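You operate a simulated robot arm through the tools that you are given. There is no shell and no other tool. Be economical: measure what you need, move in short steps, check, and stop when the job is done.

You run a simulated two-armed robot. Do the job below in one go: nothing can be reset, and whatever is moved stays where it is left.

## Task
Hold the blue beaker, lift out the orange brush and clean it.
Fine: wipe it out on the scrap paper, oil it in the dish, wipe it out again and stand it back in the beaker.

Only the result counts: the job must be done as asked and must still hold three seconds after the hand-in. Knocking over, shifting, dropping, spilling or breaking anything else fails it.

## Robot
Two 7-joint arms with two-finger parallel grippers on one trunk, on a base that drives. Base frame: it is fixed to the floor where the robot stands at the start and does not move with it; the origin is under the middle of the robot, x ahead of it, y to its left, z up. Units: m, rad, N and s.
The left shoulder is at the start at [0.06, 0.144, 0.926], the right one opposite. With the tool pointing down near the work surface each hand reaches from about 0.32 to 0.74 m from the robot's upright axis, wherever it stands, measured 20 degrees to its own side. Places, roughly: curing box latch [0.5, -0.3, 1.3]; oil dish [0.7, 0.7, 0.9]; red brake lever [0.4, 0.4, 0.9]; scrap paper [0.5, 0.7, 0.9]; vent slider [0.5, -0.3, 1.4]. Payload 1.57 kg a hand.
Tool frame (each hand has its own): the origin (TCP) lies between the finger pads and is the grasp point; the fingertips stand 0.03 m ahead of it; z points along the fingers, y is the line along which they close. Largest opening 0.11 m; finger width 0.024, thickness 0.012; the body of the gripper, 0.048 by 0.112 m, starts 0.078 m behind the TCP.
Orientation is that of the tool frame in the base frame, as a unit quaternion [w, x, y, z]. With the fingers straight down and closing along the base's y, the tool's x points along the base's -x, its y along +y and its z along -z.

## Interface
- The arms move only by the tool jog_arm. It takes "left_increments", "right_increments" or both (then of equal length, played together; a hand with none holds still); each is a list that holds one entry, the list of rows, each a list of 7 numbers: the turn, a rotation vector about the tool's x, y, z in rad, then the shift along the tool's x, y, z in m, then the finger opening in m, from 0 to 0.11. In form: [[[wx, wy, wz, tx, ty, tz, hand], ...]]. A call has 1 to 12 rows; each row is the pose to reach, as a shift and turn from the pose commanded when the call began, along the tool's axes at that moment. A row lasts 0.2 s, in which the tool goes at most 0.05 m and 0.15 rad; a call with a longer step from one row to the next is refused whole, and so is a gripper value outside its range. Where a pose cannot be reached the arm comes as near as it can. A force on the tool above 40 N (or 10 N above the force at the start of the call, whichever is more), or a blocked arm, ends the call early, and 0.2 s more pass. The fingers move at their own pace (about 0.045 m/s each) and stop on an object; they squeeze with about 24 N. The grip force told is the motor's: it shows also when the fingers shut on nothing. Time passes only in rows, and 0.2 s behind the last, so rows that repeat a pose let the fingers close. It gives the time, the measured TCP pose, the force on the tool (base axes), the opening and the grip force at its end, in the units of the frame above (readings bear some noise), with the torque about the TCP (base axes, N m) and any sound that the robot's microphone picked up.
- Cameras (640 x 400 px; columns grow to the right, rows downward): "scene" is now at [0.0587, 0.0018, 1.5538]; the picture's right is [0.03, -1.00, 0.00], its down [-0.61, -0.02, -0.79] and it looks along [0.79, 0.02, -0.61] (base axes); focal length 223 px, centre (320, 200). "left" rides on the left gripper at [0.07, -0.016, -0.141] in its tool frame; the picture's right is [0.23, 0.97, 0.00], its down [-0.86, 0.20, -0.48] and it looks along [-0.47, 0.11, 0.88] (tool axes); focal length 222 px, centre (320, 200). "right" rides on the right gripper at [0.07, 0.016, -0.141] in its tool frame; the picture's right is [-0.23, 0.97, 0.00], its down [-0.86, -0.20, -0.48] and it looks along [-0.47, -0.11, 0.88] (tool axes); focal length 222 px, centre (320, 200). There is no depth. A picture from a camera that has moved, and an enlarged one, comes with that camera's place and axes in the base frame and with its lens.
- camera(camera): a new picture of that camera. No time passes.
- raise_lower(by): slides the trunk up (or, below 0, down) by that many m; the arms and the scene camera ride with it, the base frame stays. It gives what a move gives, with no picture.
- steer(legs): drives the robot by 1 to 6 legs, each [ahead, left, turn to the left] in m, m and rad, along the robot's own axes; the way and the turn of a leg run together, so that a leg with both is an arc; at most 1.5 m and 3.142 rad a leg. The arms and the cameras ride along, it lands a little off, and it stops where it bumps. It gives what a move gives.
- pan_tilt(pan, tilt): turns the head with the scene camera to pan (to the left, within 1.501 rad either way) and tilt (down, from -0.506 to 1.204), counted from straight ahead of the robot. It gives what a move gives.
- enlarge(camera, box): a new picture of the part [left, top, right, bottom] of that camera's present view, enlarged. No time passes.
- sign_off(): hands the job in; it is judged then, once.

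Work in short steps. Places have to be worked out from the pictures, the camera data and where the tool is seen: move nearer, look again, correct. Check each grasp and each placing, and mend what went wrong. You have 120 turns and 92 pictures in all, those below and enlarged ones among them. Open the grippers and draw the arms clear of the work before you hand the job in, unless the task says otherwise; then end with one line.

The tools are called after "Request:" as a command line: name --argument value ..., lists and objects as JSON in quotes. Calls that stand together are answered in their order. jog_arm: Moves the arms, as the interface text tells. Its arguments: {"type":"object","properties":{"left_increments":{"type":"array"},"right_increments":{"type":"array"}},"required":[]} The other tools are called the same way: raise_lower (by) slides the trunk up or down; steer (legs) drives the base; pan_tilt (pan, tilt) turns the head that bears the scene camera; camera (camera) takes a picture; enlarge (camera, box) takes an enlarged picture of a part of a camera's view; sign_off () hands the job in.

At the start:

```text
t: 0.0
left_tcp_pos: [0.3302, 0.4166, 1.0008]
left_orientation: [0.0, 0.0, 1.0, 0.0]
left_ft_force: [-0.4, -0.8, 0.1]
left_torque: [-0.03, 0.01, 0.0]
left_opening: 0.1101
left_grasp_force: 0.1
right_tcp_pos: [0.3884, 0.0313, 1.0009]
right_orientation: [0.0, 0.0, 1.0, 0.0]
right_ft_force: [0.3, 0.9, 0.3]
right_torque: [0.02, -0.02, 0.02]
right_opening: 0.1098
right_grasp_force: 0.1
trunk travel left (down, up): [-0.525, 0.065]
robot x, y, heading: [-0.0005, 0.0036, -0.002]
head pan, tilt: [0.03, 0.656]
```

scene: 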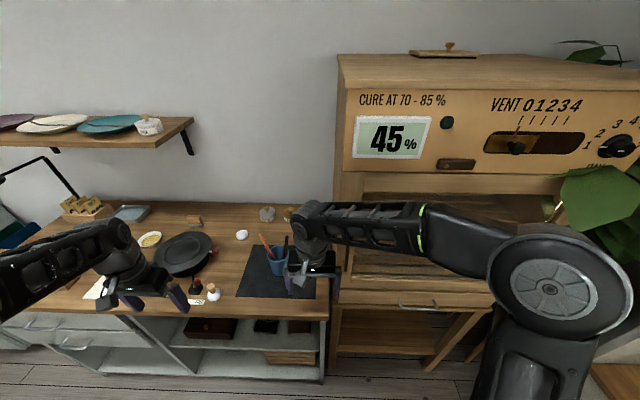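
right: 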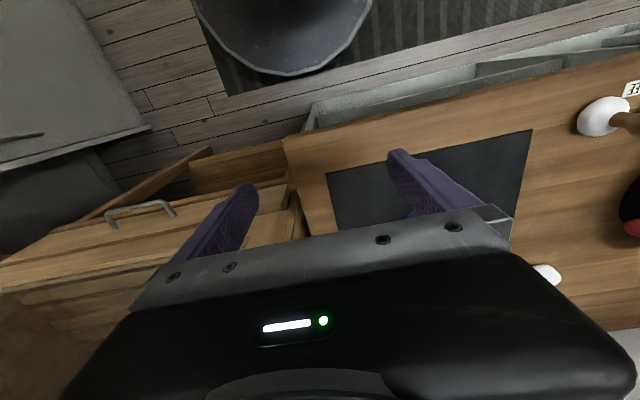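
left: 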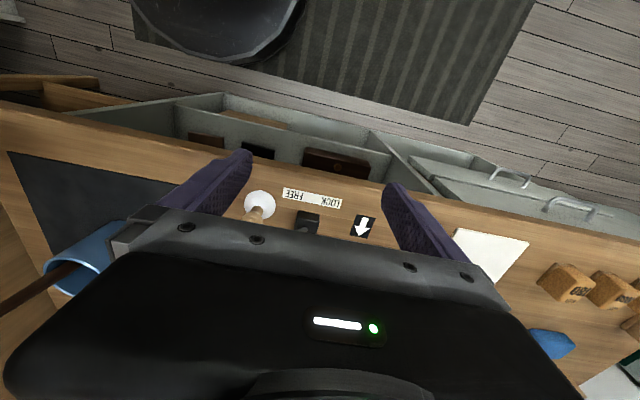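

The scene shows the beaker on a dark mat near the right hand. I enlarge the work area to identify the items.

Request:
enlarge --camera "scene" --box '[220, 190, 340, 310]'

Request:
enlarge --camera "scene" --box '[40, 190, 240, 315]'

```text
3.33 times, centred on (280, 250) of scene
camera zoom: at [0.0587, 0.0018, 1.5538], right [0.03, -1.0, 0.0], down [-0.61, -0.02, -0.79], along [0.79, 0.02, -0.61], focal length 745 px, centre (453, 33)
```

zoom: 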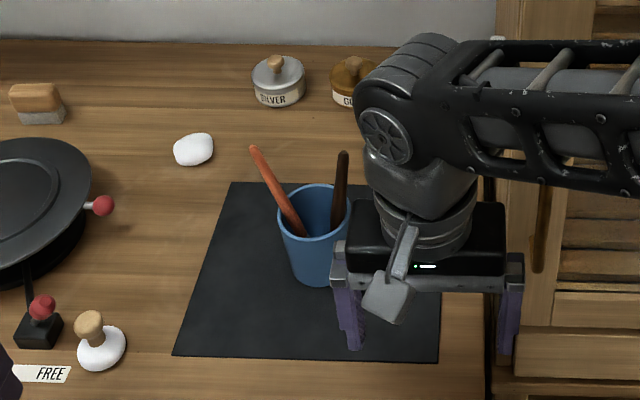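

```text
3.20 times, centred on (140, 252) of scene
camera zoom: at [0.0587, 0.0018, 1.5538], right [0.03, -1.0, 0.0], down [-0.61, -0.02, -0.79], along [0.79, 0.02, -0.61], focal length 715 px, centre (896, 32)
```

zoom: 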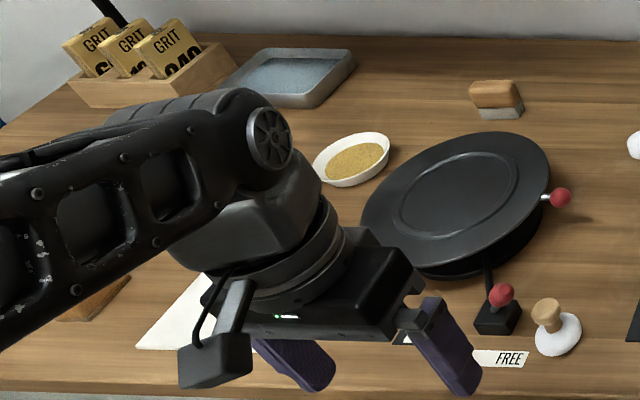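

The beaker is at about (0.59, 0.18), with its rim near z 0.885. It holds an orange brush leaning left and away, and a dark one. I pre-orient the right hand (pitched 40° below horizontal, yawed 30°) so it can approach the beaker from the front right and clear the view.

Request:
jog_arm --right_increments '[[[-0.033, -0.122, -0.07, -0.005, 0, 0.003, 0.11], [-0.065, -0.243, -0.14, -0.009, 0, 0.006, 0.11], [-0.098, -0.365, -0.21, -0.014, 0, 0.009, 0.11], [-0.13, -0.487, -0.28, -0.018, 0, 0.012, 0.11], [-0.163, -0.609, -0.35, -0.023, 0, 0.015, 0.11], [-0.195, -0.73, -0.42, -0.027, 0, 0.017, 0.11], [-0.228, -0.852, -0.49, -0.032, 0, 0.02, 0.11]]]'

Request:
camera --camera "right"

Request:
enlarge --camera "scene" --box '[220, 200, 332, 270]'

```text
t: 1.6
left_tcp_pos: [0.3302, 0.4161, 0.9994]
left_orientation: [0.0, 0.0, 1.0, 0.0]
left_ft_force: [-1.3, -0.1, -0.5]
left_torque: [-0.02, 0.01, -0.01]
left_opening: 0.1099
left_grasp_force: 0.1
right_tcp_pos: [0.4236, 0.0344, 0.9804]
right_orientation: [0.406, -0.235, 0.876, 0.11]
right_ft_force: [0.9, 0.8, 0.7]
right_torque: [-0.08, 0.0, -0.01]
right_opening: 0.1102
right_grasp_force: 0.1
right hand out of reach, approached as far as the arm can: row 7
trunk travel left (down, up): [-0.525, 0.065]
robot x, y, heading: [0.0025, -0.001, 0.0]
head pan, tilt: [0.03, 0.656]
```

```text
86 pictures are left
camera right: at [0.2851, -0.0298, 1.0183], right [-0.36, 0.92, 0.17], down [0.26, -0.08, 0.96], along [0.9, 0.39, -0.21], focal length 222 px, centre (320, 200)
```

right: 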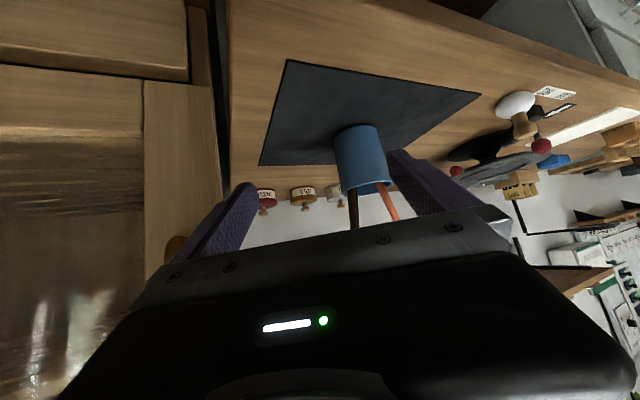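

```text
5.71 times, centred on (276, 235) of scene
camera zoom: at [0.0593, 0.0018, 1.5538], right [0.03, -1.0, 0.0], down [-0.61, -0.02, -0.79], along [0.79, 0.02, -0.61], focal length 1277 px, centre (571, 0)
```

zoom: 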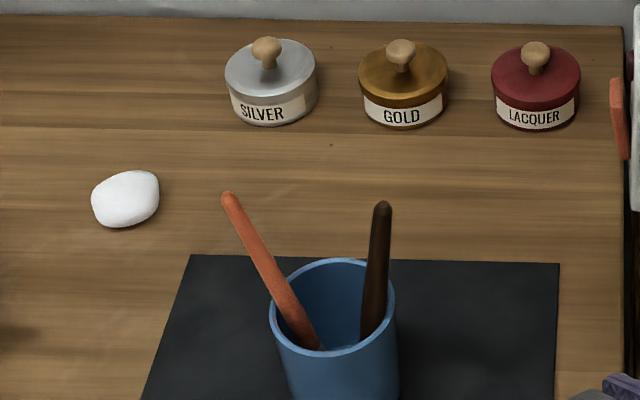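

Triangulating from both cameras puts the surface near z 0.86, not 0.772. The beaker comes out at about (0.534, 0.152) with its rim near 0.95. I bring the right hand to a pre-grasp lined up with it and look again.

Request:
jog_arm --right_increments '[[[0, 0, 0, -0.025, 0.024, 0.025, 0.11], [0, 0, 0, -0.05, 0.047, 0.05, 0.11]]]'

Request:
camera --camera "right"

Request:
enlarge --camera "scene" --box '[200, 190, 340, 278]'

```text
t: 2.2
left_tcp_pos: [0.3313, 0.4164, 1.0003]
left_orientation: [-0.001, 0.0, 1.0, 0.0]
left_ft_force: [0.1, 0.2, -0.3]
left_torque: [0.02, 0.01, -0.02]
left_opening: 0.1101
left_grasp_force: 0.0
right_tcp_pos: [0.4633, 0.1106, 0.9873]
right_orientation: [0.408, -0.235, 0.876, 0.109]
right_ft_force: [0.1, -0.1, 0.6]
right_torque: [-0.01, -0.02, 0.0]
right_opening: 0.1099
right_grasp_force: 0.0
trunk travel left (down, up): [-0.525, 0.065]
robot x, y, heading: [-0.0026, 0.0016, 0.001]
head pan, tilt: [0.03, 0.656]
```

```text
84 pictures are left
camera right: at [0.3227, 0.0471, 1.0247], right [-0.36, 0.92, 0.17], down [0.26, -0.08, 0.96], along [0.9, 0.39, -0.21], focal length 222 px, centre (320, 200)
```

right: 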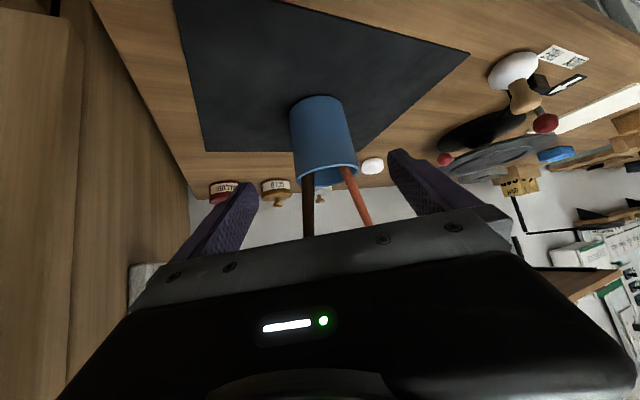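

```text
4.55 times, centred on (270, 234) of scene
camera zoom: at [0.059, 0.0022, 1.5538], right [0.03, -1.0, 0.0], down [-0.61, -0.02, -0.79], along [0.79, 0.02, -0.61], focal length 1016 px, centre (547, 46)
```

zoom: 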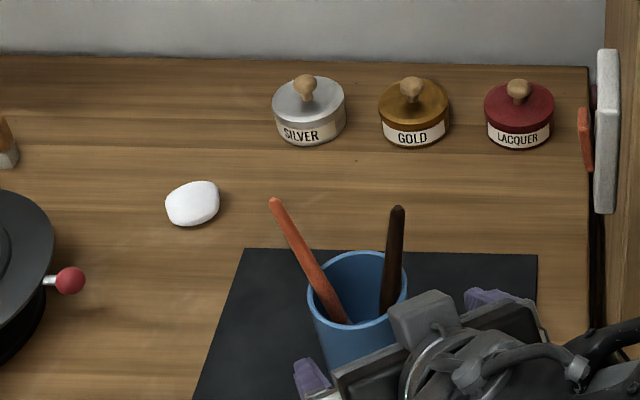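

Both views agree: beaker centre about (0.532, 0.152), diameter about 0.068, spanning z 0.862 to 0.95. I advance along the tool so the open fingers straddle it.

Request:
jog_arm --right_increments '[[[0, 0, 0, 0.002, 0.001, 0.028, 0.11], [0, 0, 0, 0.004, 0.001, 0.056, 0.11], [0, 0, 0, 0.006, 0.002, 0.084, 0.11], [0, 0, 0, 0.007, 0.002, 0.108, 0.11]]]'

Request:
camera --camera "right"

Request:
enlarge --camera "scene" --box '[220, 200, 332, 270]'

```text
t: 3.2
left_tcp_pos: [0.3313, 0.4176, 0.9995]
left_orientation: [-0.001, 0.0, 1.0, -0.001]
left_ft_force: [-0.1, 0.3, 0.0]
left_torque: [-0.02, 0.01, 0.03]
left_opening: 0.1101
left_grasp_force: 0.1
right_tcp_pos: [0.529, 0.1506, 0.9126]
right_orientation: [0.407, -0.235, 0.876, 0.109]
right_ft_force: [1.1, 0.5, -0.7]
right_torque: [0.04, 0.02, 0.0]
right_opening: 0.1099
right_grasp_force: 0.1
trunk travel left (down, up): [-0.525, 0.065]
robot x, y, heading: [-0.0003, -0.0005, -0.004]
head pan, tilt: [0.03, 0.656]
```

```text
82 pictures are left
camera right: at [0.3896, 0.0867, 0.9497], right [-0.36, 0.92, 0.17], down [0.26, -0.08, 0.96], along [0.9, 0.39, -0.21], focal length 222 px, centre (320, 200)
```

right: 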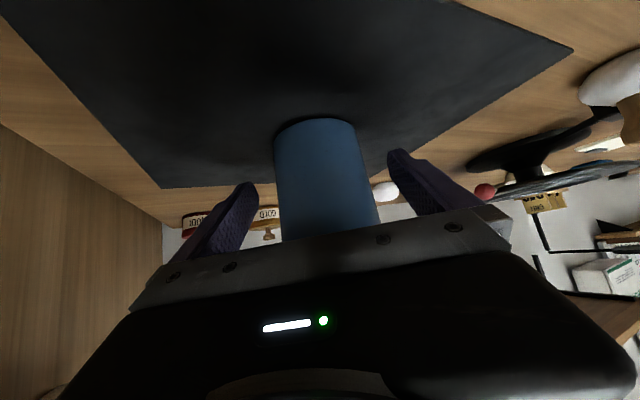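

```text
5.71 times, centred on (276, 235) of scene
camera zoom: at [0.0592, 0.0019, 1.5538], right [0.03, -1.0, 0.0], down [-0.61, -0.02, -0.79], along [0.79, 0.02, -0.61], focal length 1277 px, centre (571, 0)
```

zoom: 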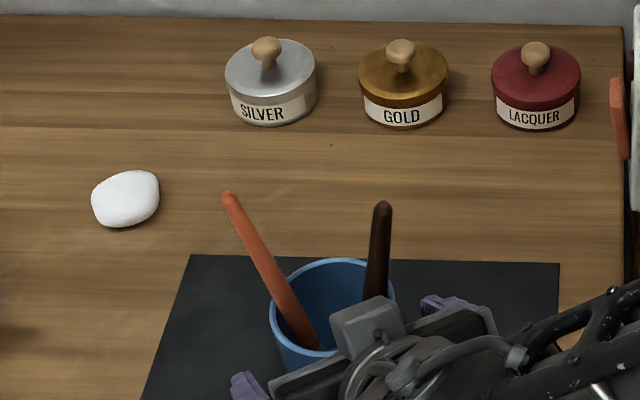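

The beaker sits centred between the fingers, about 3 mm toward tool +y. I nudge by that and close gently on it.

Request:
jog_arm --right_increments '[[[0, 0, 0, 0, 0.003, 0, 0.09], [0, 0, 0, 0, 0.003, 0, 0.075], [0, 0, 0, 0, 0.003, 0, 0.06], [0, 0, 0, 0, 0.003, 0, 0.05], [0, 0, 0, 0, 0.003, 0, 0.05], [0, 0, 0, 0, 0.003, 0, 0.05]]]'

Request:
camera --camera "right"

```text
t: 4.6
left_tcp_pos: [0.3314, 0.4165, 0.9996]
left_orientation: [0.0, -0.001, 1.0, -0.001]
left_ft_force: [1.3, 0.1, 0.0]
left_torque: [0.01, -0.02, 0.03]
left_opening: 0.1099
left_grasp_force: 0.1
right_tcp_pos: [0.5283, 0.1522, 0.9135]
right_orientation: [0.409, -0.234, 0.876, 0.108]
right_ft_force: [2.4, -0.9, 1.1]
right_torque: [-0.17, -0.18, 0.0]
right_opening: 0.0667
right_grasp_force: 24.3
trunk travel left (down, up): [-0.525, 0.065]
robot x, y, heading: [-0.0009, -0.0004, 0.004]
head pan, tilt: [0.03, 0.656]
```

```text
80 pictures are left
camera right: at [0.3881, 0.0889, 0.95], right [-0.36, 0.92, 0.17], down [0.26, -0.08, 0.96], along [0.9, 0.39, -0.21], focal length 222 px, centre (320, 200)
```

right: 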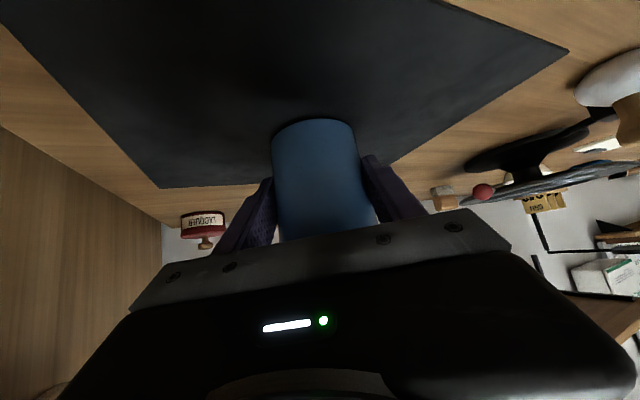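

The beaker is firmly held (opening 0.067). Next I bring the left hand above-left of the orange handle, tool axis roughly along the handle (leaning about 35° towards left and back), for a close look.

Request:
jog_arm --left_increments '[[[0.037, 0.061, -0.116, -0.02, -0.01, -0.03, 0.11], [0.073, 0.122, -0.233, -0.045, -0.022, -0.055, 0.11], [0.11, 0.183, -0.349, -0.075, -0.04, -0.07, 0.09], [0.147, 0.244, -0.465, -0.105, -0.06, -0.08, 0.07], [0.183, 0.305, -0.582, -0.135, -0.08, -0.087, 0.06], [0.22, 0.366, -0.698, -0.165, -0.1, -0.087, 0.05], [0.257, 0.427, -0.814, -0.195, -0.12, -0.087, 0.05], [0.293, 0.488, -0.931, -0.227, -0.14, -0.087, 0.05], [0.33, 0.549, -1.047, -0.258, -0.158, -0.087, 0.05]]]'

Request:
camera --camera "left"

Request:
enlarge --camera "scene" --box '[190, 160, 350, 260]'

```text
t: 6.6
left_tcp_pos: [0.452, 0.2158, 1.0155]
left_orientation: [-0.221, -0.481, 0.832, -0.164]
left_ft_force: [0.5, -1.2, -0.5]
left_torque: [0.05, 0.01, -0.02]
left_opening: 0.0499
left_grasp_force: 0.1
left hand out of reach, approached as far as the arm can: row 3, 4, 5, 6, 7, 8, 9
right_tcp_pos: [0.5282, 0.1518, 0.9129]
right_orientation: [0.408, -0.235, 0.875, 0.111]
right_ft_force: [0.7, 2.0, 1.3]
right_torque: [0.15, -0.21, 0.13]
right_opening: 0.0666
right_grasp_force: 23.7
trunk travel left (down, up): [-0.525, 0.065]
robot x, y, heading: [-0.0013, 0.0024, -0.003]
head pan, tilt: [0.03, 0.656]
```

```text
79 pictures are left
camera left: at [0.4642, 0.2253, 1.1735], right [-0.95, 0.31, 0.06], down [0.3, 0.95, -0.05], along [-0.08, -0.03, -1.0], focal length 222 px, centre (320, 200)
```

left: 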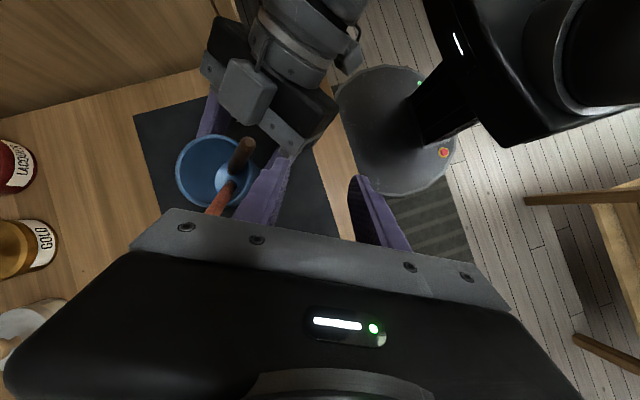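

```text
4.00 times, centred on (270, 210) of scene
camera zoom: at [0.0596, -0.0008, 1.5539], right [0.03, -1.0, 0.0], down [-0.61, -0.02, -0.79], along [0.79, 0.03, -0.61], focal length 894 px, centre (520, 160)
```

zoom: 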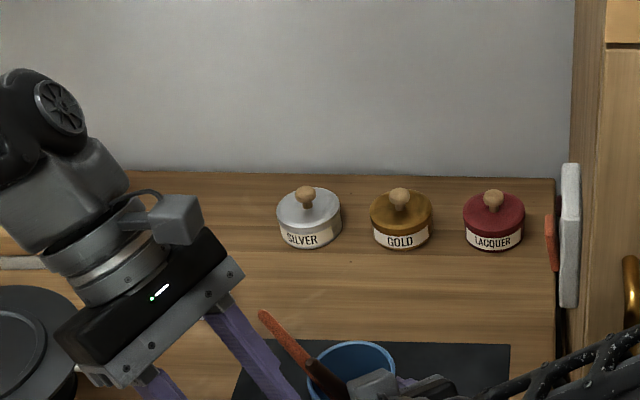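

The left hand is limited in reach when tilted away like this, and the dark brush now seems to lean differently. I enlarge both views to see what happened.

Request:
enlarge --camera "scene" --box '[230, 210, 326, 270]'

Request:
enlarge --camera "left" --box '[130, 90, 306, 200]'

```text
6.67 times, centred on (278, 240) of scene
camera zoom: at [0.0596, -0.0008, 1.5539], right [0.03, -1.0, 0.0], down [-0.61, -0.02, -0.79], along [0.79, 0.03, -0.61], focal length 1490 px, centre (600, -67)
```

zoom: 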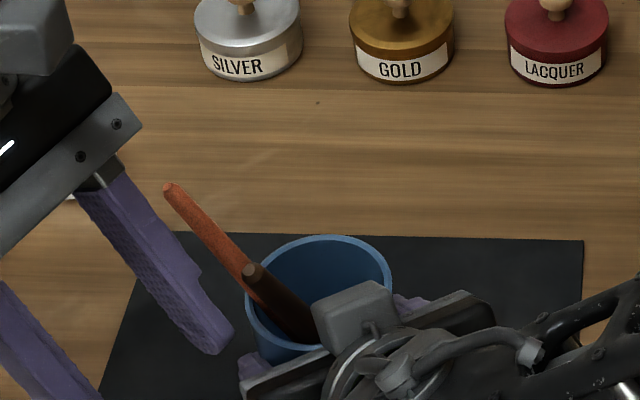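

```text
3.64 times, centred on (218, 145) of left
camera zoom: at [0.4642, 0.2253, 1.1735], right [-0.95, 0.31, 0.06], down [0.3, 0.95, -0.05], along [-0.08, -0.03, -1.0], focal length 808 px, centre (691, 400)
```

zoom: 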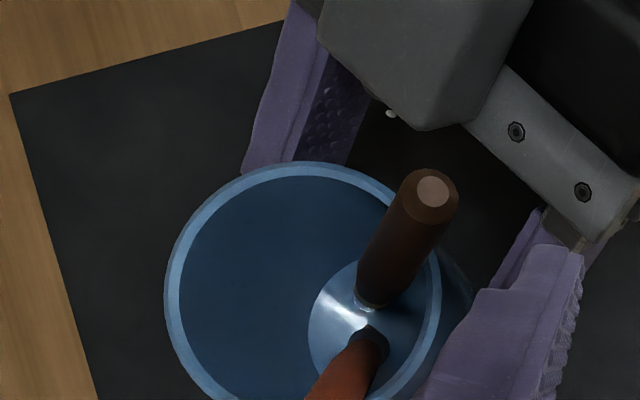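

The dark brush rolled to lean toward me (its tip is now about (0.486, 0.171, 1.03)), but both brushes are still standing in the beaker. I bring the left hand back and up with a vertical tool, which has more reach.

Request:
jog_arm --left_increments '[[[0, -0.122, 0, 0.026, 0.039, 0.005, 0.05], [0, -0.244, 0, 0.052, 0.078, 0.01, 0.05], [0, -0.366, 0, 0.079, 0.118, 0.015, 0.05], [0, -0.488, 0, 0.079, 0.118, 0.015, 0.05], [0, -0.611, 0, 0.079, 0.118, 0.015, 0.05]]]'

Request:
camera --camera "left"

Request:
camera --camera "scene"

```text
t: 7.8
left_tcp_pos: [0.3091, 0.2108, 1.0358]
left_orientation: [0.042, -0.508, 0.86, -0.012]
left_ft_force: [0.2, 0.2, 0.8]
left_torque: [-0.03, 0.02, 0.01]
left_opening: 0.0499
left_grasp_force: 0.1
right_tcp_pos: [0.5267, 0.1531, 0.9131]
right_orientation: [0.408, -0.234, 0.876, 0.109]
right_ft_force: [-2.4, -0.7, 1.4]
right_torque: [-0.1, 0.02, -0.04]
right_opening: 0.0663
right_grasp_force: 24.5
trunk travel left (down, up): [-0.525, 0.065]
robot x, y, heading: [-0.0006, -0.0025, -0.001]
head pan, tilt: [0.03, 0.656]
```

```text
75 pictures are left
camera left: at [0.2777, 0.1378, 1.1754], right [-0.96, 0.27, -0.07], down [0.2, 0.83, 0.51], along [0.2, 0.48, -0.85], focal length 222 px, centre (320, 200)
```

left: 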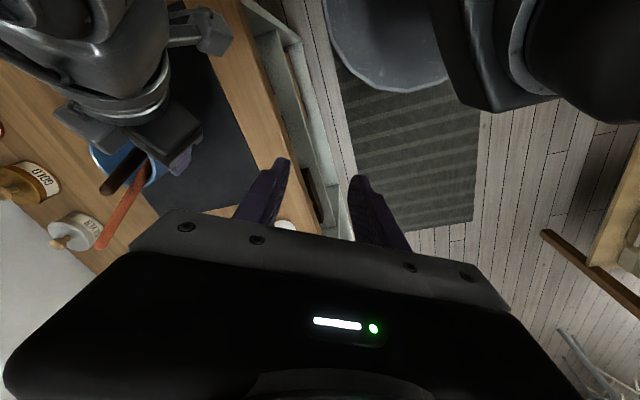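

```text
74 pictures are left
camera scene: at [0.0584, 0.0015, 1.5538], right [0.03, -1.0, 0.0], down [-0.61, -0.02, -0.79], along [0.79, 0.02, -0.61], focal length 223 px, centre (320, 200)
```

scene: 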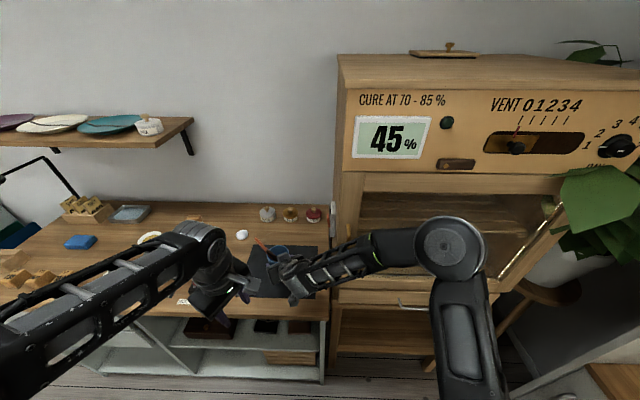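

The pose is now near-vertical at (0.309, 0.211, 1.036), and increments evidently count from the reached pose. The left camera shows the whole orange handle, so I enlarge both views to triangulate.

Request:
enlarge --camera "scene" --box '[230, 210, 326, 270]'

Request:
enlarge --camera "left" --box '[60, 130, 220, 260]'

```text
6.67 times, centred on (278, 240) of scene
camera zoom: at [0.0584, 0.0015, 1.5538], right [0.03, -1.0, 0.0], down [-0.61, -0.02, -0.79], along [0.79, 0.02, -0.61], focal length 1490 px, centre (600, -67)
```

zoom: 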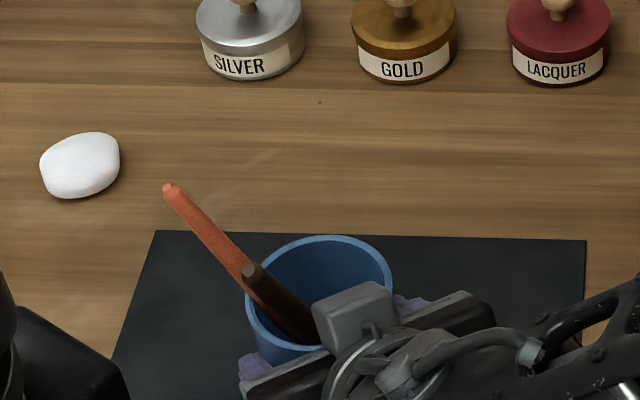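

```text
3.08 times, centred on (140, 195) of left
camera zoom: at [0.2777, 0.1378, 1.1754], right [-0.96, 0.27, -0.07], down [0.2, 0.83, 0.51], along [0.2, 0.48, -0.85], focal length 684 px, centre (874, 215)
```

zoom: 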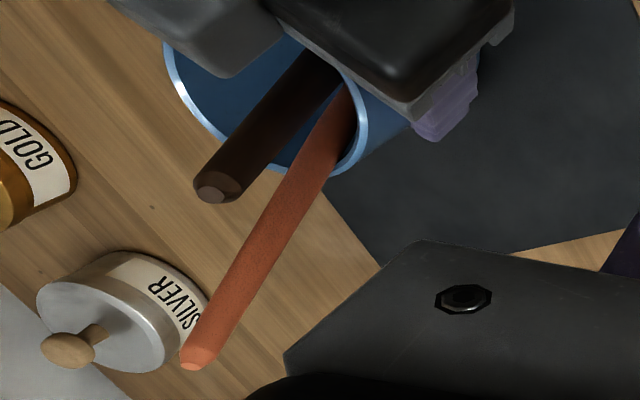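

The orange tip is around (0.55, 0.225, 1.015), with the handle leaning about 33° toward azimuth 65°. I go up to z 1.10, then across above it with the fingers opened to 0.08.

Request:
jog_arm --left_increments '[[[0, 0, 0, -0.002, -0.002, -0.032, 0.05], [0, 0, 0, -0.004, -0.004, -0.064, 0.06], [0, 0, 0, -0.026, -0.045, -0.06, 0.07], [0, 0, 0, -0.048, -0.086, -0.056, 0.08], [0, 0, 0, -0.071, -0.126, -0.052, 0.08], [0, 0, 0, -0.093, -0.167, -0.048, 0.08], [0, 0, 0, -0.116, -0.208, -0.044, 0.08]]]'

Request:
camera --camera "left"

Request:
enlarge --camera "scene" --box '[200, 180, 344, 270]'

```text
t: 9.4
left_tcp_pos: [0.5443, 0.2072, 1.1022]
left_orientation: [0.041, -0.506, 0.861, -0.012]
left_ft_force: [-0.4, -0.3, -0.3]
left_torque: [0.03, -0.01, -0.01]
left_opening: 0.0799
left_grasp_force: 0.1
right_tcp_pos: [0.529, 0.1522, 0.9116]
right_orientation: [0.408, -0.235, 0.875, 0.11]
right_ft_force: [1.8, -0.2, 0.2]
right_torque: [0.06, -0.33, 0.07]
right_opening: 0.0666
right_grasp_force: 24.0
trunk travel left (down, up): [-0.525, 0.065]
robot x, y, heading: [-0.0001, 0.001, 0.001]
head pan, tilt: [0.03, 0.656]
```

```text
71 pictures are left
camera left: at [0.5126, 0.1361, 1.2403], right [-0.96, 0.28, -0.07], down [0.2, 0.83, 0.51], along [0.2, 0.48, -0.85], focal length 222 px, centre (320, 200)
```

left: 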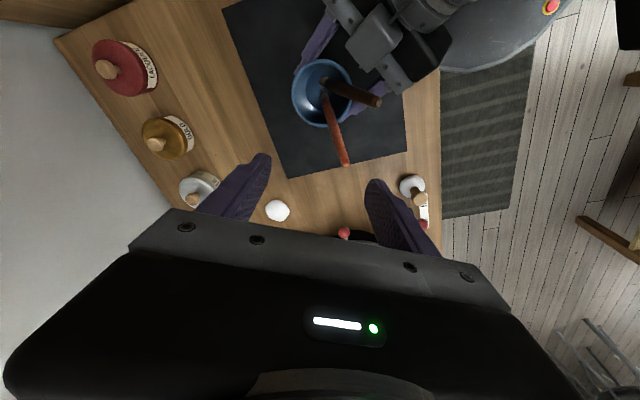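

```text
4.44 times, centred on (272, 225) of scene
camera zoom: at [0.0592, 0.0013, 1.5538], right [0.03, -1.0, 0.0], down [-0.61, -0.02, -0.79], along [0.79, 0.02, -0.61], focal length 993 px, centre (533, 89)
```

zoom: 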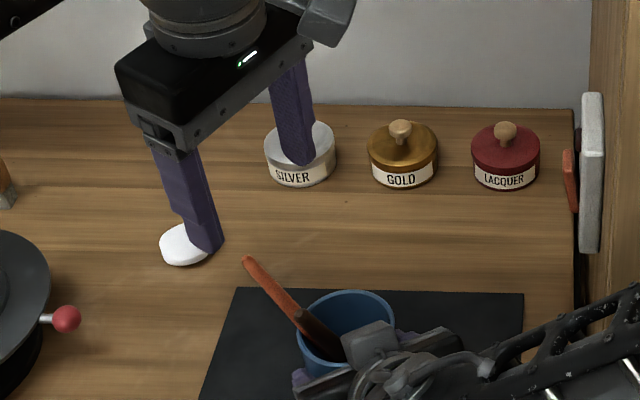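

With a well-conditioned view, the handle is nearly upright, from the rim at about (0.532, 0.188, 0.948) to the tip at about (0.522, 0.207, 1.045). I centre over it, descend halfway and check.

Request:
jog_arm --left_increments '[[[0, 0, 0, 0.01, 0.009, 0.01, 0.08], [0, 0, 0, 0.019, 0.017, 0.03, 0.08], [0, 0, 0, 0.02, 0.018, 0.05, 0.08]]]'

Request:
camera --camera "left"

Request:
enlarge --camera "scene" --box '[200, 180, 344, 270]'

```text
t: 10.2
left_tcp_pos: [0.5223, 0.2007, 1.048]
left_orientation: [0.039, -0.507, 0.861, -0.011]
left_ft_force: [0.3, 0.3, 0.2]
left_torque: [0.0, 0.01, 0.0]
left_opening: 0.0798
left_grasp_force: 0.0
right_tcp_pos: [0.5265, 0.1529, 0.9124]
right_orientation: [0.409, -0.235, 0.875, 0.109]
right_ft_force: [0.5, -1.3, 0.4]
right_torque: [-0.05, -0.12, 0.01]
right_opening: 0.0667
right_grasp_force: 23.3
trunk travel left (down, up): [-0.525, 0.065]
robot x, y, heading: [0.0015, 0.0009, -0.005]
head pan, tilt: [0.03, 0.656]
```

```text
69 pictures are left
camera left: at [0.4909, 0.1292, 1.1872], right [-0.96, 0.27, -0.07], down [0.2, 0.83, 0.51], along [0.2, 0.48, -0.85], focal length 222 px, centre (320, 200)
```

left: 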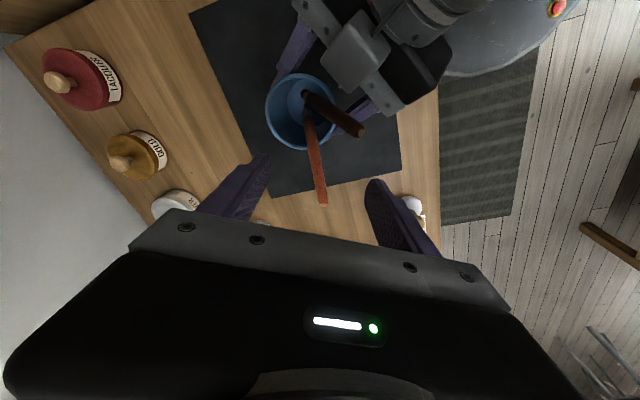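

```text
4.44 times, centred on (272, 225) of scene
camera zoom: at [0.0588, 0.0017, 1.5539], right [0.03, -1.0, 0.0], down [-0.61, -0.02, -0.79], along [0.79, 0.02, -0.61], focal length 993 px, centre (533, 89)
```

zoom: 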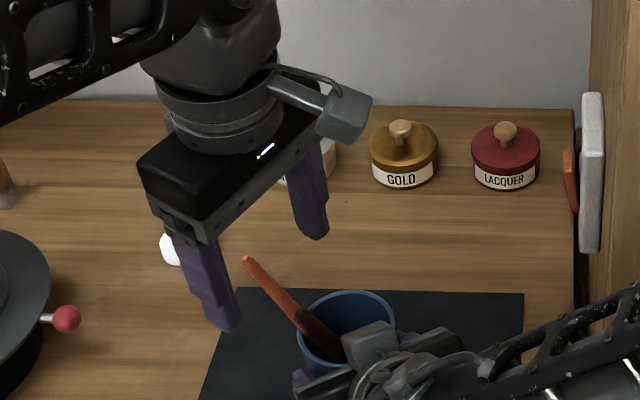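

The tip triangulates consistently to (0.522, 0.210, 1.046), right between the fingers. I descend 46 mm along the tool, so the TCP is about 45 mm down the handle.

Request:
jog_arm --left_increments '[[[0, 0, 0, 0, 0, 0.015, 0.08], [0, 0, 0, 0, 0, 0.03, 0.08], [0, 0, 0, 0, 0, 0.046, 0.07]]]'

Request:
camera --camera "left"

```text
t: 11.0
left_tcp_pos: [0.5268, 0.2011, 1.0028]
left_orientation: [0.041, -0.506, 0.861, -0.011]
left_ft_force: [0.0, 0.2, 0.2]
left_torque: [0.01, -0.02, 0.02]
left_opening: 0.0702
left_grasp_force: 0.1
right_tcp_pos: [0.527, 0.1532, 0.9118]
right_orientation: [0.408, -0.235, 0.875, 0.109]
right_ft_force: [0.2, -1.7, 0.7]
right_torque: [-0.05, -0.09, -0.03]
right_opening: 0.0663
right_grasp_force: 24.7
trunk travel left (down, up): [-0.525, 0.065]
robot x, y, heading: [0.0008, 0.0008, 0.0]
head pan, tilt: [0.03, 0.656]
```

```text
67 pictures are left
camera left: at [0.4948, 0.1305, 1.1413], right [-0.96, 0.28, -0.07], down [0.2, 0.83, 0.51], along [0.2, 0.48, -0.85], focal length 222 px, centre (320, 200)
```

left: 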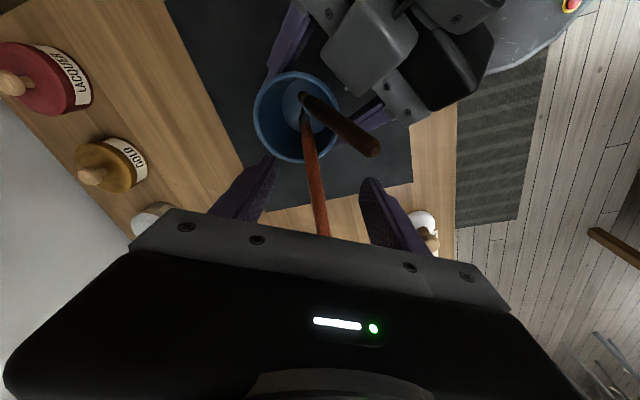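

The handle is centred between the pads, so I close the left gripper on it.

Request:
jog_arm --left_increments '[[[0, 0, 0, 0, 0, 0, 0.05], [0, 0, 0, 0, 0, 0, 0.035], [0, 0, 0, 0, 0, 0, 0.02], [0, 0, 0, 0, 0, 0, 0.005], [0, 0, 0, 0, 0, 0, 0.0], [0, 0, 0, 0, 0, 0, 0.0]]]'

Request:
camera --camera "left"

```text
t: 12.4
left_tcp_pos: [0.5274, 0.2005, 1.0019]
left_orientation: [0.042, -0.506, 0.861, -0.015]
left_ft_force: [11.7, -16.2, 6.9]
left_torque: [-1.05, -0.76, 0.16]
left_opening: 0.0104
left_grasp_force: 24.2
right_tcp_pos: [0.5248, 0.155, 0.9124]
right_orientation: [0.407, -0.237, 0.875, 0.111]
right_ft_force: [-10.4, 15.1, -2.2]
right_torque: [-0.59, -0.38, 0.32]
right_opening: 0.0664
right_grasp_force: 24.1
trunk travel left (down, up): [-0.525, 0.065]
robot x, y, heading: [0.0041, 0.003, -0.001]
head pan, tilt: [0.03, 0.656]
```

```text
66 pictures are left
camera left: at [0.495, 0.1289, 1.1428], right [-0.96, 0.28, -0.08], down [0.2, 0.84, 0.51], along [0.21, 0.47, -0.86], focal length 222 px, centre (320, 200)
```

left: 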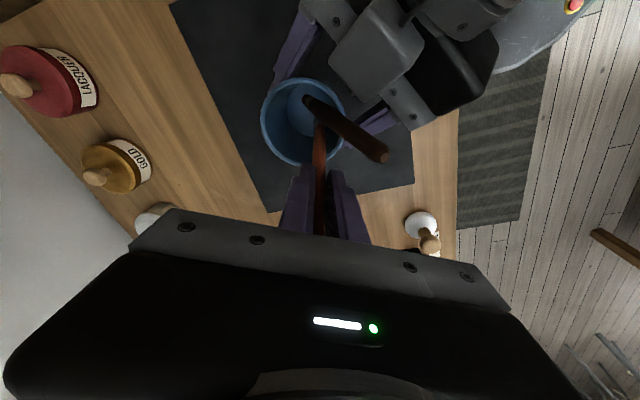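

Gripped (opening 0.010), with a side load of about 20 N against the rim. I relax that by a few mm and begin lifting vertically.

Request:
jog_arm --left_increments '[[[0, 0, 0, 0.002, -0.004, 0, 0.0], [0, 0, 0, 0.001, -0.005, -0.015, 0.0], [0, 0, 0, 0.0, -0.006, -0.03, 0.0]]]'

Request:
enlarge --camera "left" --box '[220, 60, 412, 180]'

```text
t: 13.2
left_tcp_pos: [0.529, 0.2, 1.031]
left_orientation: [0.04, -0.507, 0.861, -0.01]
left_ft_force: [4.6, -8.4, -3.1]
left_torque: [-0.63, -0.42, 0.14]
left_opening: 0.0092
left_grasp_force: 24.1
right_tcp_pos: [0.5289, 0.1511, 0.9127]
right_orientation: [0.409, -0.233, 0.876, 0.109]
right_ft_force: [-4.1, 8.1, -0.2]
right_torque: [-0.23, -0.14, 0.12]
right_opening: 0.0665
right_grasp_force: 23.9
trunk travel left (down, up): [-0.525, 0.065]
robot x, y, heading: [0.0029, -0.0006, 0.003]
head pan, tilt: [0.03, 0.656]
```

```text
3.33 times, centred on (316, 120) of left
camera zoom: at [0.4982, 0.1278, 1.1702], right [-0.96, 0.27, -0.07], down [0.2, 0.83, 0.51], along [0.2, 0.48, -0.85], focal length 740 px, centre (333, 467)
```

zoom: 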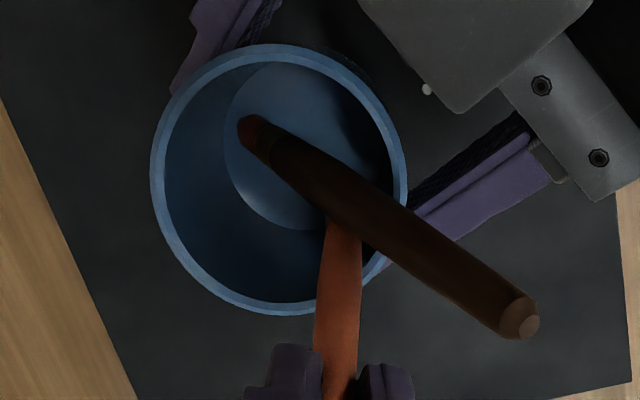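

Orange slides free on the +y side of the dark handle. I keep lifting straight up.

Request:
jog_arm --left_increments '[[[0, 0, 0, -0.001, -0.001, -0.02, 0.0], [0, 0, 0, -0.003, -0.003, -0.04, 0.0], [0, 0, 0, -0.004, -0.004, -0.06, 0.0]]]'

Request:
enlarge --camera "scene" --box '[200, 170, 344, 260]'

Request:
enlarge --camera "left" --box '[220, 90, 412, 210]'

```text
t: 14.0
left_tcp_pos: [0.5309, 0.1991, 1.093]
left_orientation: [0.041, -0.507, 0.861, -0.011]
left_ft_force: [0.2, -0.7, -0.4]
left_torque: [0.01, 0.02, 0.01]
left_opening: 0.009
left_grasp_force: 24.7
right_tcp_pos: [0.5295, 0.1511, 0.9122]
right_orientation: [0.408, -0.234, 0.876, 0.108]
right_ft_force: [0.9, -1.9, 0.6]
right_torque: [-0.03, -0.02, -0.06]
right_opening: 0.0665
right_grasp_force: 24.3
trunk travel left (down, up): [-0.525, 0.065]
robot x, y, heading: [-0.0035, 0.0006, 0.001]
head pan, tilt: [0.03, 0.656]
```

```text
4.44 times, centred on (272, 215) of scene
camera zoom: at [0.0589, 0.0015, 1.5538], right [0.03, -1.0, 0.0], down [-0.61, -0.02, -0.79], along [0.79, 0.02, -0.61], focal length 993 px, centre (533, 133)
```

zoom: 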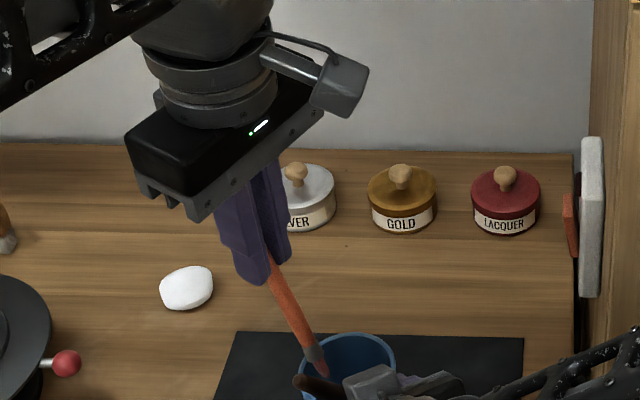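

```text
3.33 times, centred on (316, 150) of left
camera zoom: at [0.4993, 0.1277, 1.2321], right [-0.96, 0.27, -0.07], down [0.2, 0.83, 0.51], along [0.2, 0.48, -0.85], focal length 740 px, centre (333, 367)
```

zoom: 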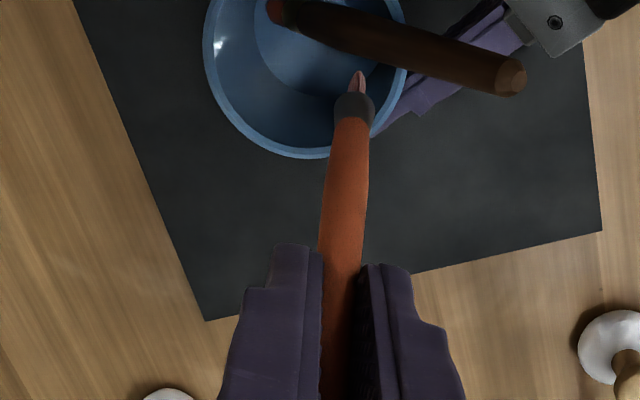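

The brush tip is pinkish-dirty and about level with the rim. I lift a further 7 cm and move it clear to the left.

Request:
jog_arm --left_increments '[[[0, 0, 0, -0.002, -0.002, -0.03, 0.0], [0, 0, 0, -0.004, -0.004, -0.065, 0.0], [0, 0, 0, -0.03, 0.015, -0.07, 0.0], [0, 0, 0, -0.06, 0.04, -0.07, 0.0]]]'

Request:
enlarge --camera "scene" --box '[200, 170, 344, 260]'

Request:
camera --camera "left"

```text
t: 15.0
left_tcp_pos: [0.5249, 0.268, 1.1451]
left_orientation: [0.052, -0.501, 0.864, -0.017]
left_ft_force: [-1.4, 10.7, 1.0]
left_torque: [-1.1, -0.13, -0.15]
left_opening: 0.0088
left_grasp_force: 24.0
left hand out of reach, approached as far as the arm can: row 2, 3, 4
right_tcp_pos: [0.5276, 0.1516, 0.9117]
right_orientation: [0.408, -0.234, 0.876, 0.108]
right_ft_force: [-1.3, -5.2, 3.7]
right_torque: [-0.01, 0.0, 0.04]
right_opening: 0.0663
right_grasp_force: 23.8
trunk travel left (down, up): [-0.525, 0.065]
robot x, y, heading: [-0.0003, -0.0012, 0.001]
head pan, tilt: [0.03, 0.656]
```

```text
4.44 times, centred on (272, 215) of scene
camera zoom: at [0.0582, 0.0017, 1.5538], right [0.03, -1.0, 0.0], down [-0.61, -0.02, -0.79], along [0.79, 0.02, -0.61], focal length 993 px, centre (533, 133)
```

zoom: 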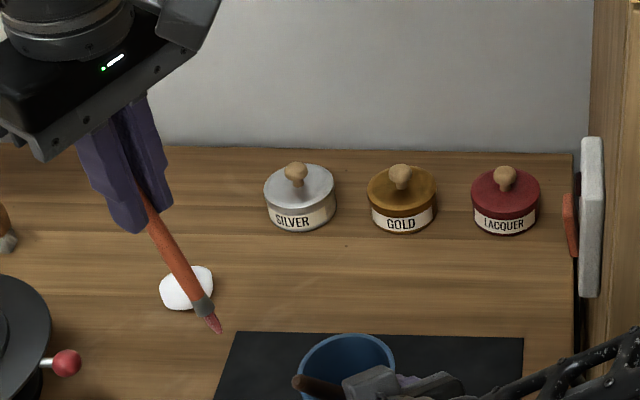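

```text
61 pictures are left
camera left: at [0.4878, 0.1967, 1.2823], right [-0.95, 0.29, -0.1], down [0.2, 0.83, 0.52], along [0.23, 0.48, -0.85], focal length 222 px, centre (320, 200)
```

left: 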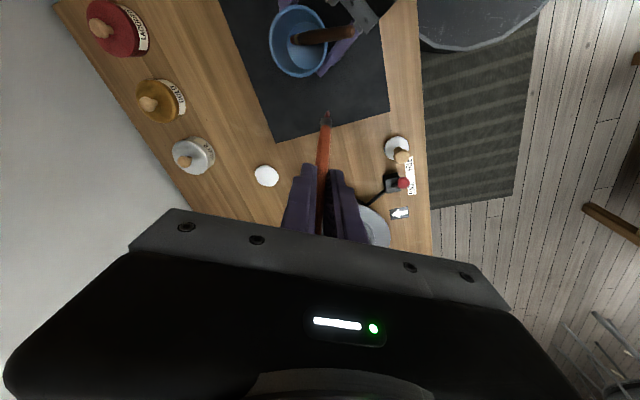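

The brush is free and well clamped, with its tip at about z 1.0. Now I open the right hand and back it straight out along its tool axis so that it won't touch the dark brush.

Request:
jog_arm --right_increments '[[[0, 0, 0, 0, 0, 0, 0.075], [0, 0, 0, 0, 0, 0, 0.09], [0, 0, 0, 0, 0, 0, 0.1], [0, 0, 0, 0, 0, 0, 0.11], [0, 0, 0, 0, 0, -0.02, 0.11], [0, 0, 0, 0, 0, -0.05, 0.11], [0, 0, 0, 0, 0, -0.085, 0.11], [0, 0, 0, 0, 0, -0.12, 0.11]]]'

Request:
camera --camera "right"

Request:
camera --camera "scene"

```text
t: 16.8
left_tcp_pos: [0.5232, 0.2759, 1.1444]
left_orientation: [0.054, -0.508, 0.86, -0.014]
left_ft_force: [-0.1, -1.3, 0.4]
left_torque: [0.05, -0.06, 0.0]
left_opening: 0.0088
left_grasp_force: 24.4
right_tcp_pos: [0.447, 0.1067, 0.991]
right_orientation: [0.408, -0.234, 0.876, 0.108]
right_ft_force: [0.2, -1.1, 0.4]
right_torque: [0.0, -0.02, 0.0]
right_opening: 0.1102
right_grasp_force: 0.1
trunk travel left (down, up): [-0.525, 0.065]
robot x, y, heading: [-0.0024, 0.0016, 0.001]
head pan, tilt: [0.03, 0.656]
```

```text
60 pictures are left
camera right: at [0.3071, 0.0425, 1.0278], right [-0.36, 0.92, 0.17], down [0.26, -0.08, 0.96], along [0.9, 0.39, -0.21], focal length 222 px, centre (320, 200)
```

right: 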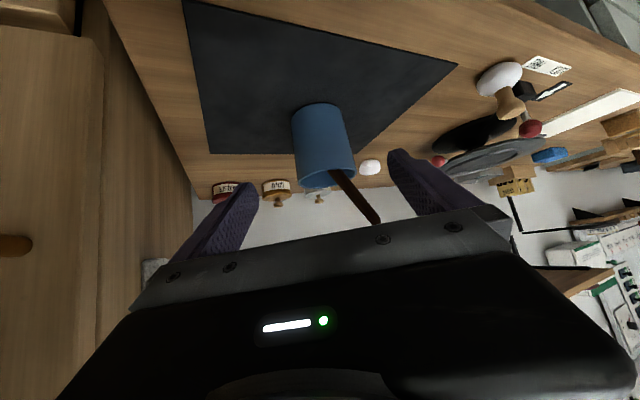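

```text
59 pictures are left
camera scene: at [0.0578, 0.0015, 1.5539], right [0.03, -1.0, 0.0], down [-0.61, -0.02, -0.79], along [0.79, 0.02, -0.61], focal length 223 px, centre (320, 200)
```

scene: 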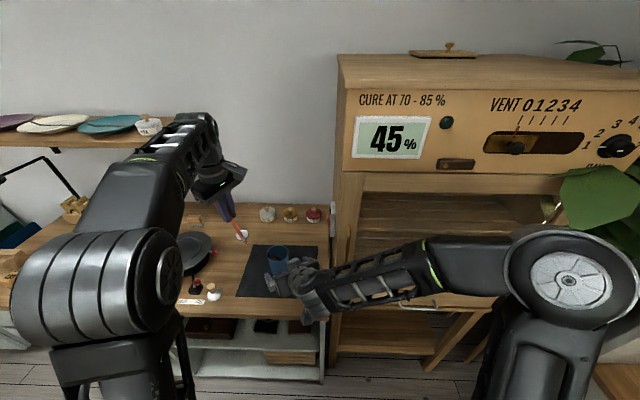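

The beaker stands with the dark brush in it, and the orange brush is in the left hand. I pull the right hand well back and up before driving.

Request:
jog_arm --right_increments '[[[0, 0, 0, 0.005, -0.002, -0.04, 0.11], [0, 0, 0, 0.02, -0.015, -0.08, 0.08], [0, 0, 0, 0.035, -0.03, -0.115, 0.06], [0, 0, 0, 0.05, -0.045, -0.145, 0.05], [0, 0, 0, 0.064, -0.06, -0.168, 0.05]]]'

Request:
camera --camera "scene"

```text
t: 18.0
left_tcp_pos: [0.5234, 0.2748, 1.1449]
left_orientation: [0.053, -0.508, 0.86, -0.014]
left_ft_force: [-0.2, 0.4, -0.7]
left_torque: [-0.02, -0.01, 0.01]
left_opening: 0.0089
left_grasp_force: 23.8
right_tcp_pos: [0.3702, -0.0009, 1.0974]
right_orientation: [0.407, -0.235, 0.876, 0.11]
right_ft_force: [0.0, 1.1, -0.5]
right_torque: [0.05, 0.03, -0.01]
right_opening: 0.05
right_grasp_force: 0.1
right hand out of reach, approached as far as the arm can: row 3, 4, 5
trunk travel left (down, up): [-0.525, 0.065]
robot x, y, heading: [-0.0015, 0.001, -0.001]
head pan, tilt: [0.03, 0.656]
```

```text
58 pictures are left
camera scene: at [0.058, 0.0007, 1.5539], right [0.03, -1.0, 0.0], down [-0.61, -0.02, -0.79], along [0.79, 0.02, -0.61], focal length 223 px, centre (320, 200)
```

scene: 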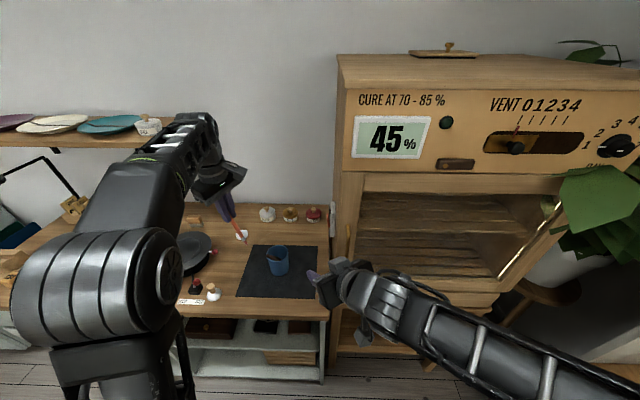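

The beaker is clear. I drive back 0.18, left 0.45, and forward again.

Request:
steer --legs '[[-0.18, 0, 0], [0, 0.45, 0], [0.18, 0, 0]]'

Request:
camera --camera "scene"

Request:
camera --camera "left"

```text
t: 22.9
left_tcp_pos: [0.5237, 0.7265, 1.1444]
left_orientation: [0.054, -0.509, 0.859, -0.014]
left_ft_force: [0.7, 0.6, 0.4]
left_torque: [-0.01, 0.01, 0.0]
left_opening: 0.0086
left_grasp_force: 23.9
right_tcp_pos: [0.3725, 0.4515, 1.0982]
right_orientation: [0.407, -0.235, 0.876, 0.109]
right_ft_force: [0.2, 0.0, -0.1]
right_torque: [0.01, 0.0, 0.05]
right_opening: 0.0502
right_grasp_force: 0.0
trunk travel left (down, up): [-0.525, 0.065]
robot x, y, heading: [0.0008, 0.4517, 0.003]
head pan, tilt: [0.03, 0.656]
```

```text
57 pictures are left
camera scene: at [0.0606, 0.4524, 1.5538], right [0.03, -1.0, 0.0], down [-0.61, -0.02, -0.79], along [0.79, 0.03, -0.61], focal length 223 px, centre (320, 200)
```

scene: 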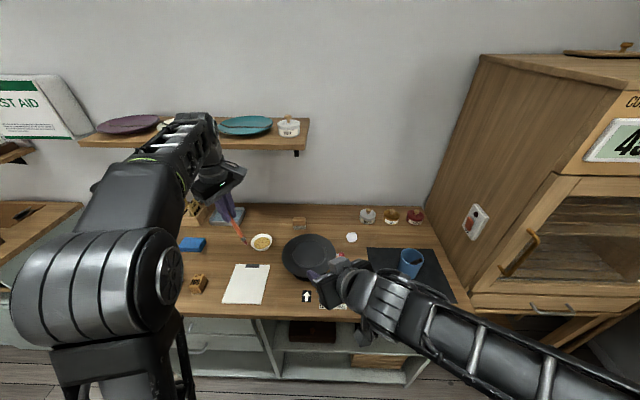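

```text
56 pictures are left
camera left: at [0.4896, 0.6534, 1.2815], right [-0.96, 0.27, -0.09], down [0.18, 0.83, 0.53], along [0.22, 0.49, -0.84], focal length 222 px, centre (320, 200)
```

left: 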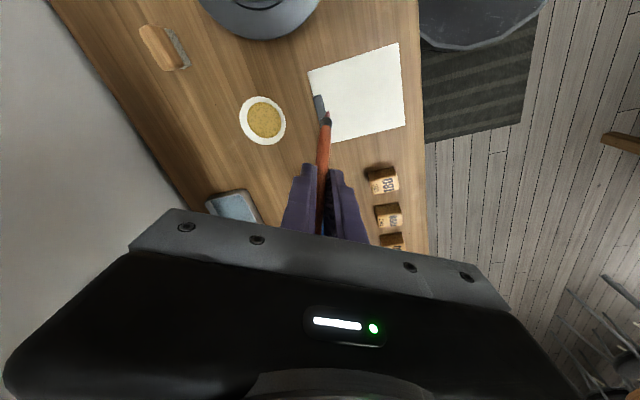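

The paper and dish are directly under the brush. I enlarge to localise the paper, dish and brush tip.

Request:
enlarge --camera "left" --box '[230, 30, 422, 150]'

Request:
enlarge --camera "scene" --box '[170, 210, 330, 310]'

```text
3.33 times, centred on (326, 90) of left
camera zoom: at [0.4896, 0.6534, 1.2815], right [-0.96, 0.27, -0.09], down [0.18, 0.83, 0.53], along [0.22, 0.49, -0.84], focal length 740 px, centre (300, 567)
```

zoom: 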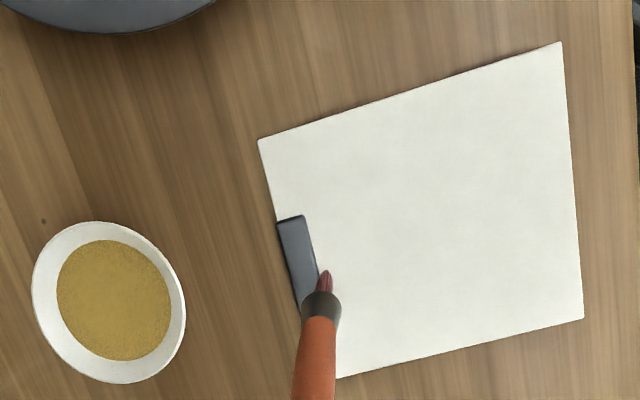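

```text
4.00 times, centred on (250, 260) of scene
camera zoom: at [0.0606, 0.4524, 1.5538], right [0.03, -1.0, 0.0], down [-0.61, -0.02, -0.79], along [0.79, 0.03, -0.61], focal length 894 px, centre (600, -40)
```

zoom: 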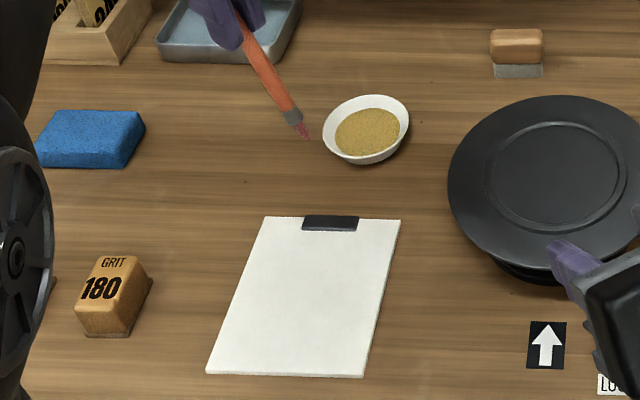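

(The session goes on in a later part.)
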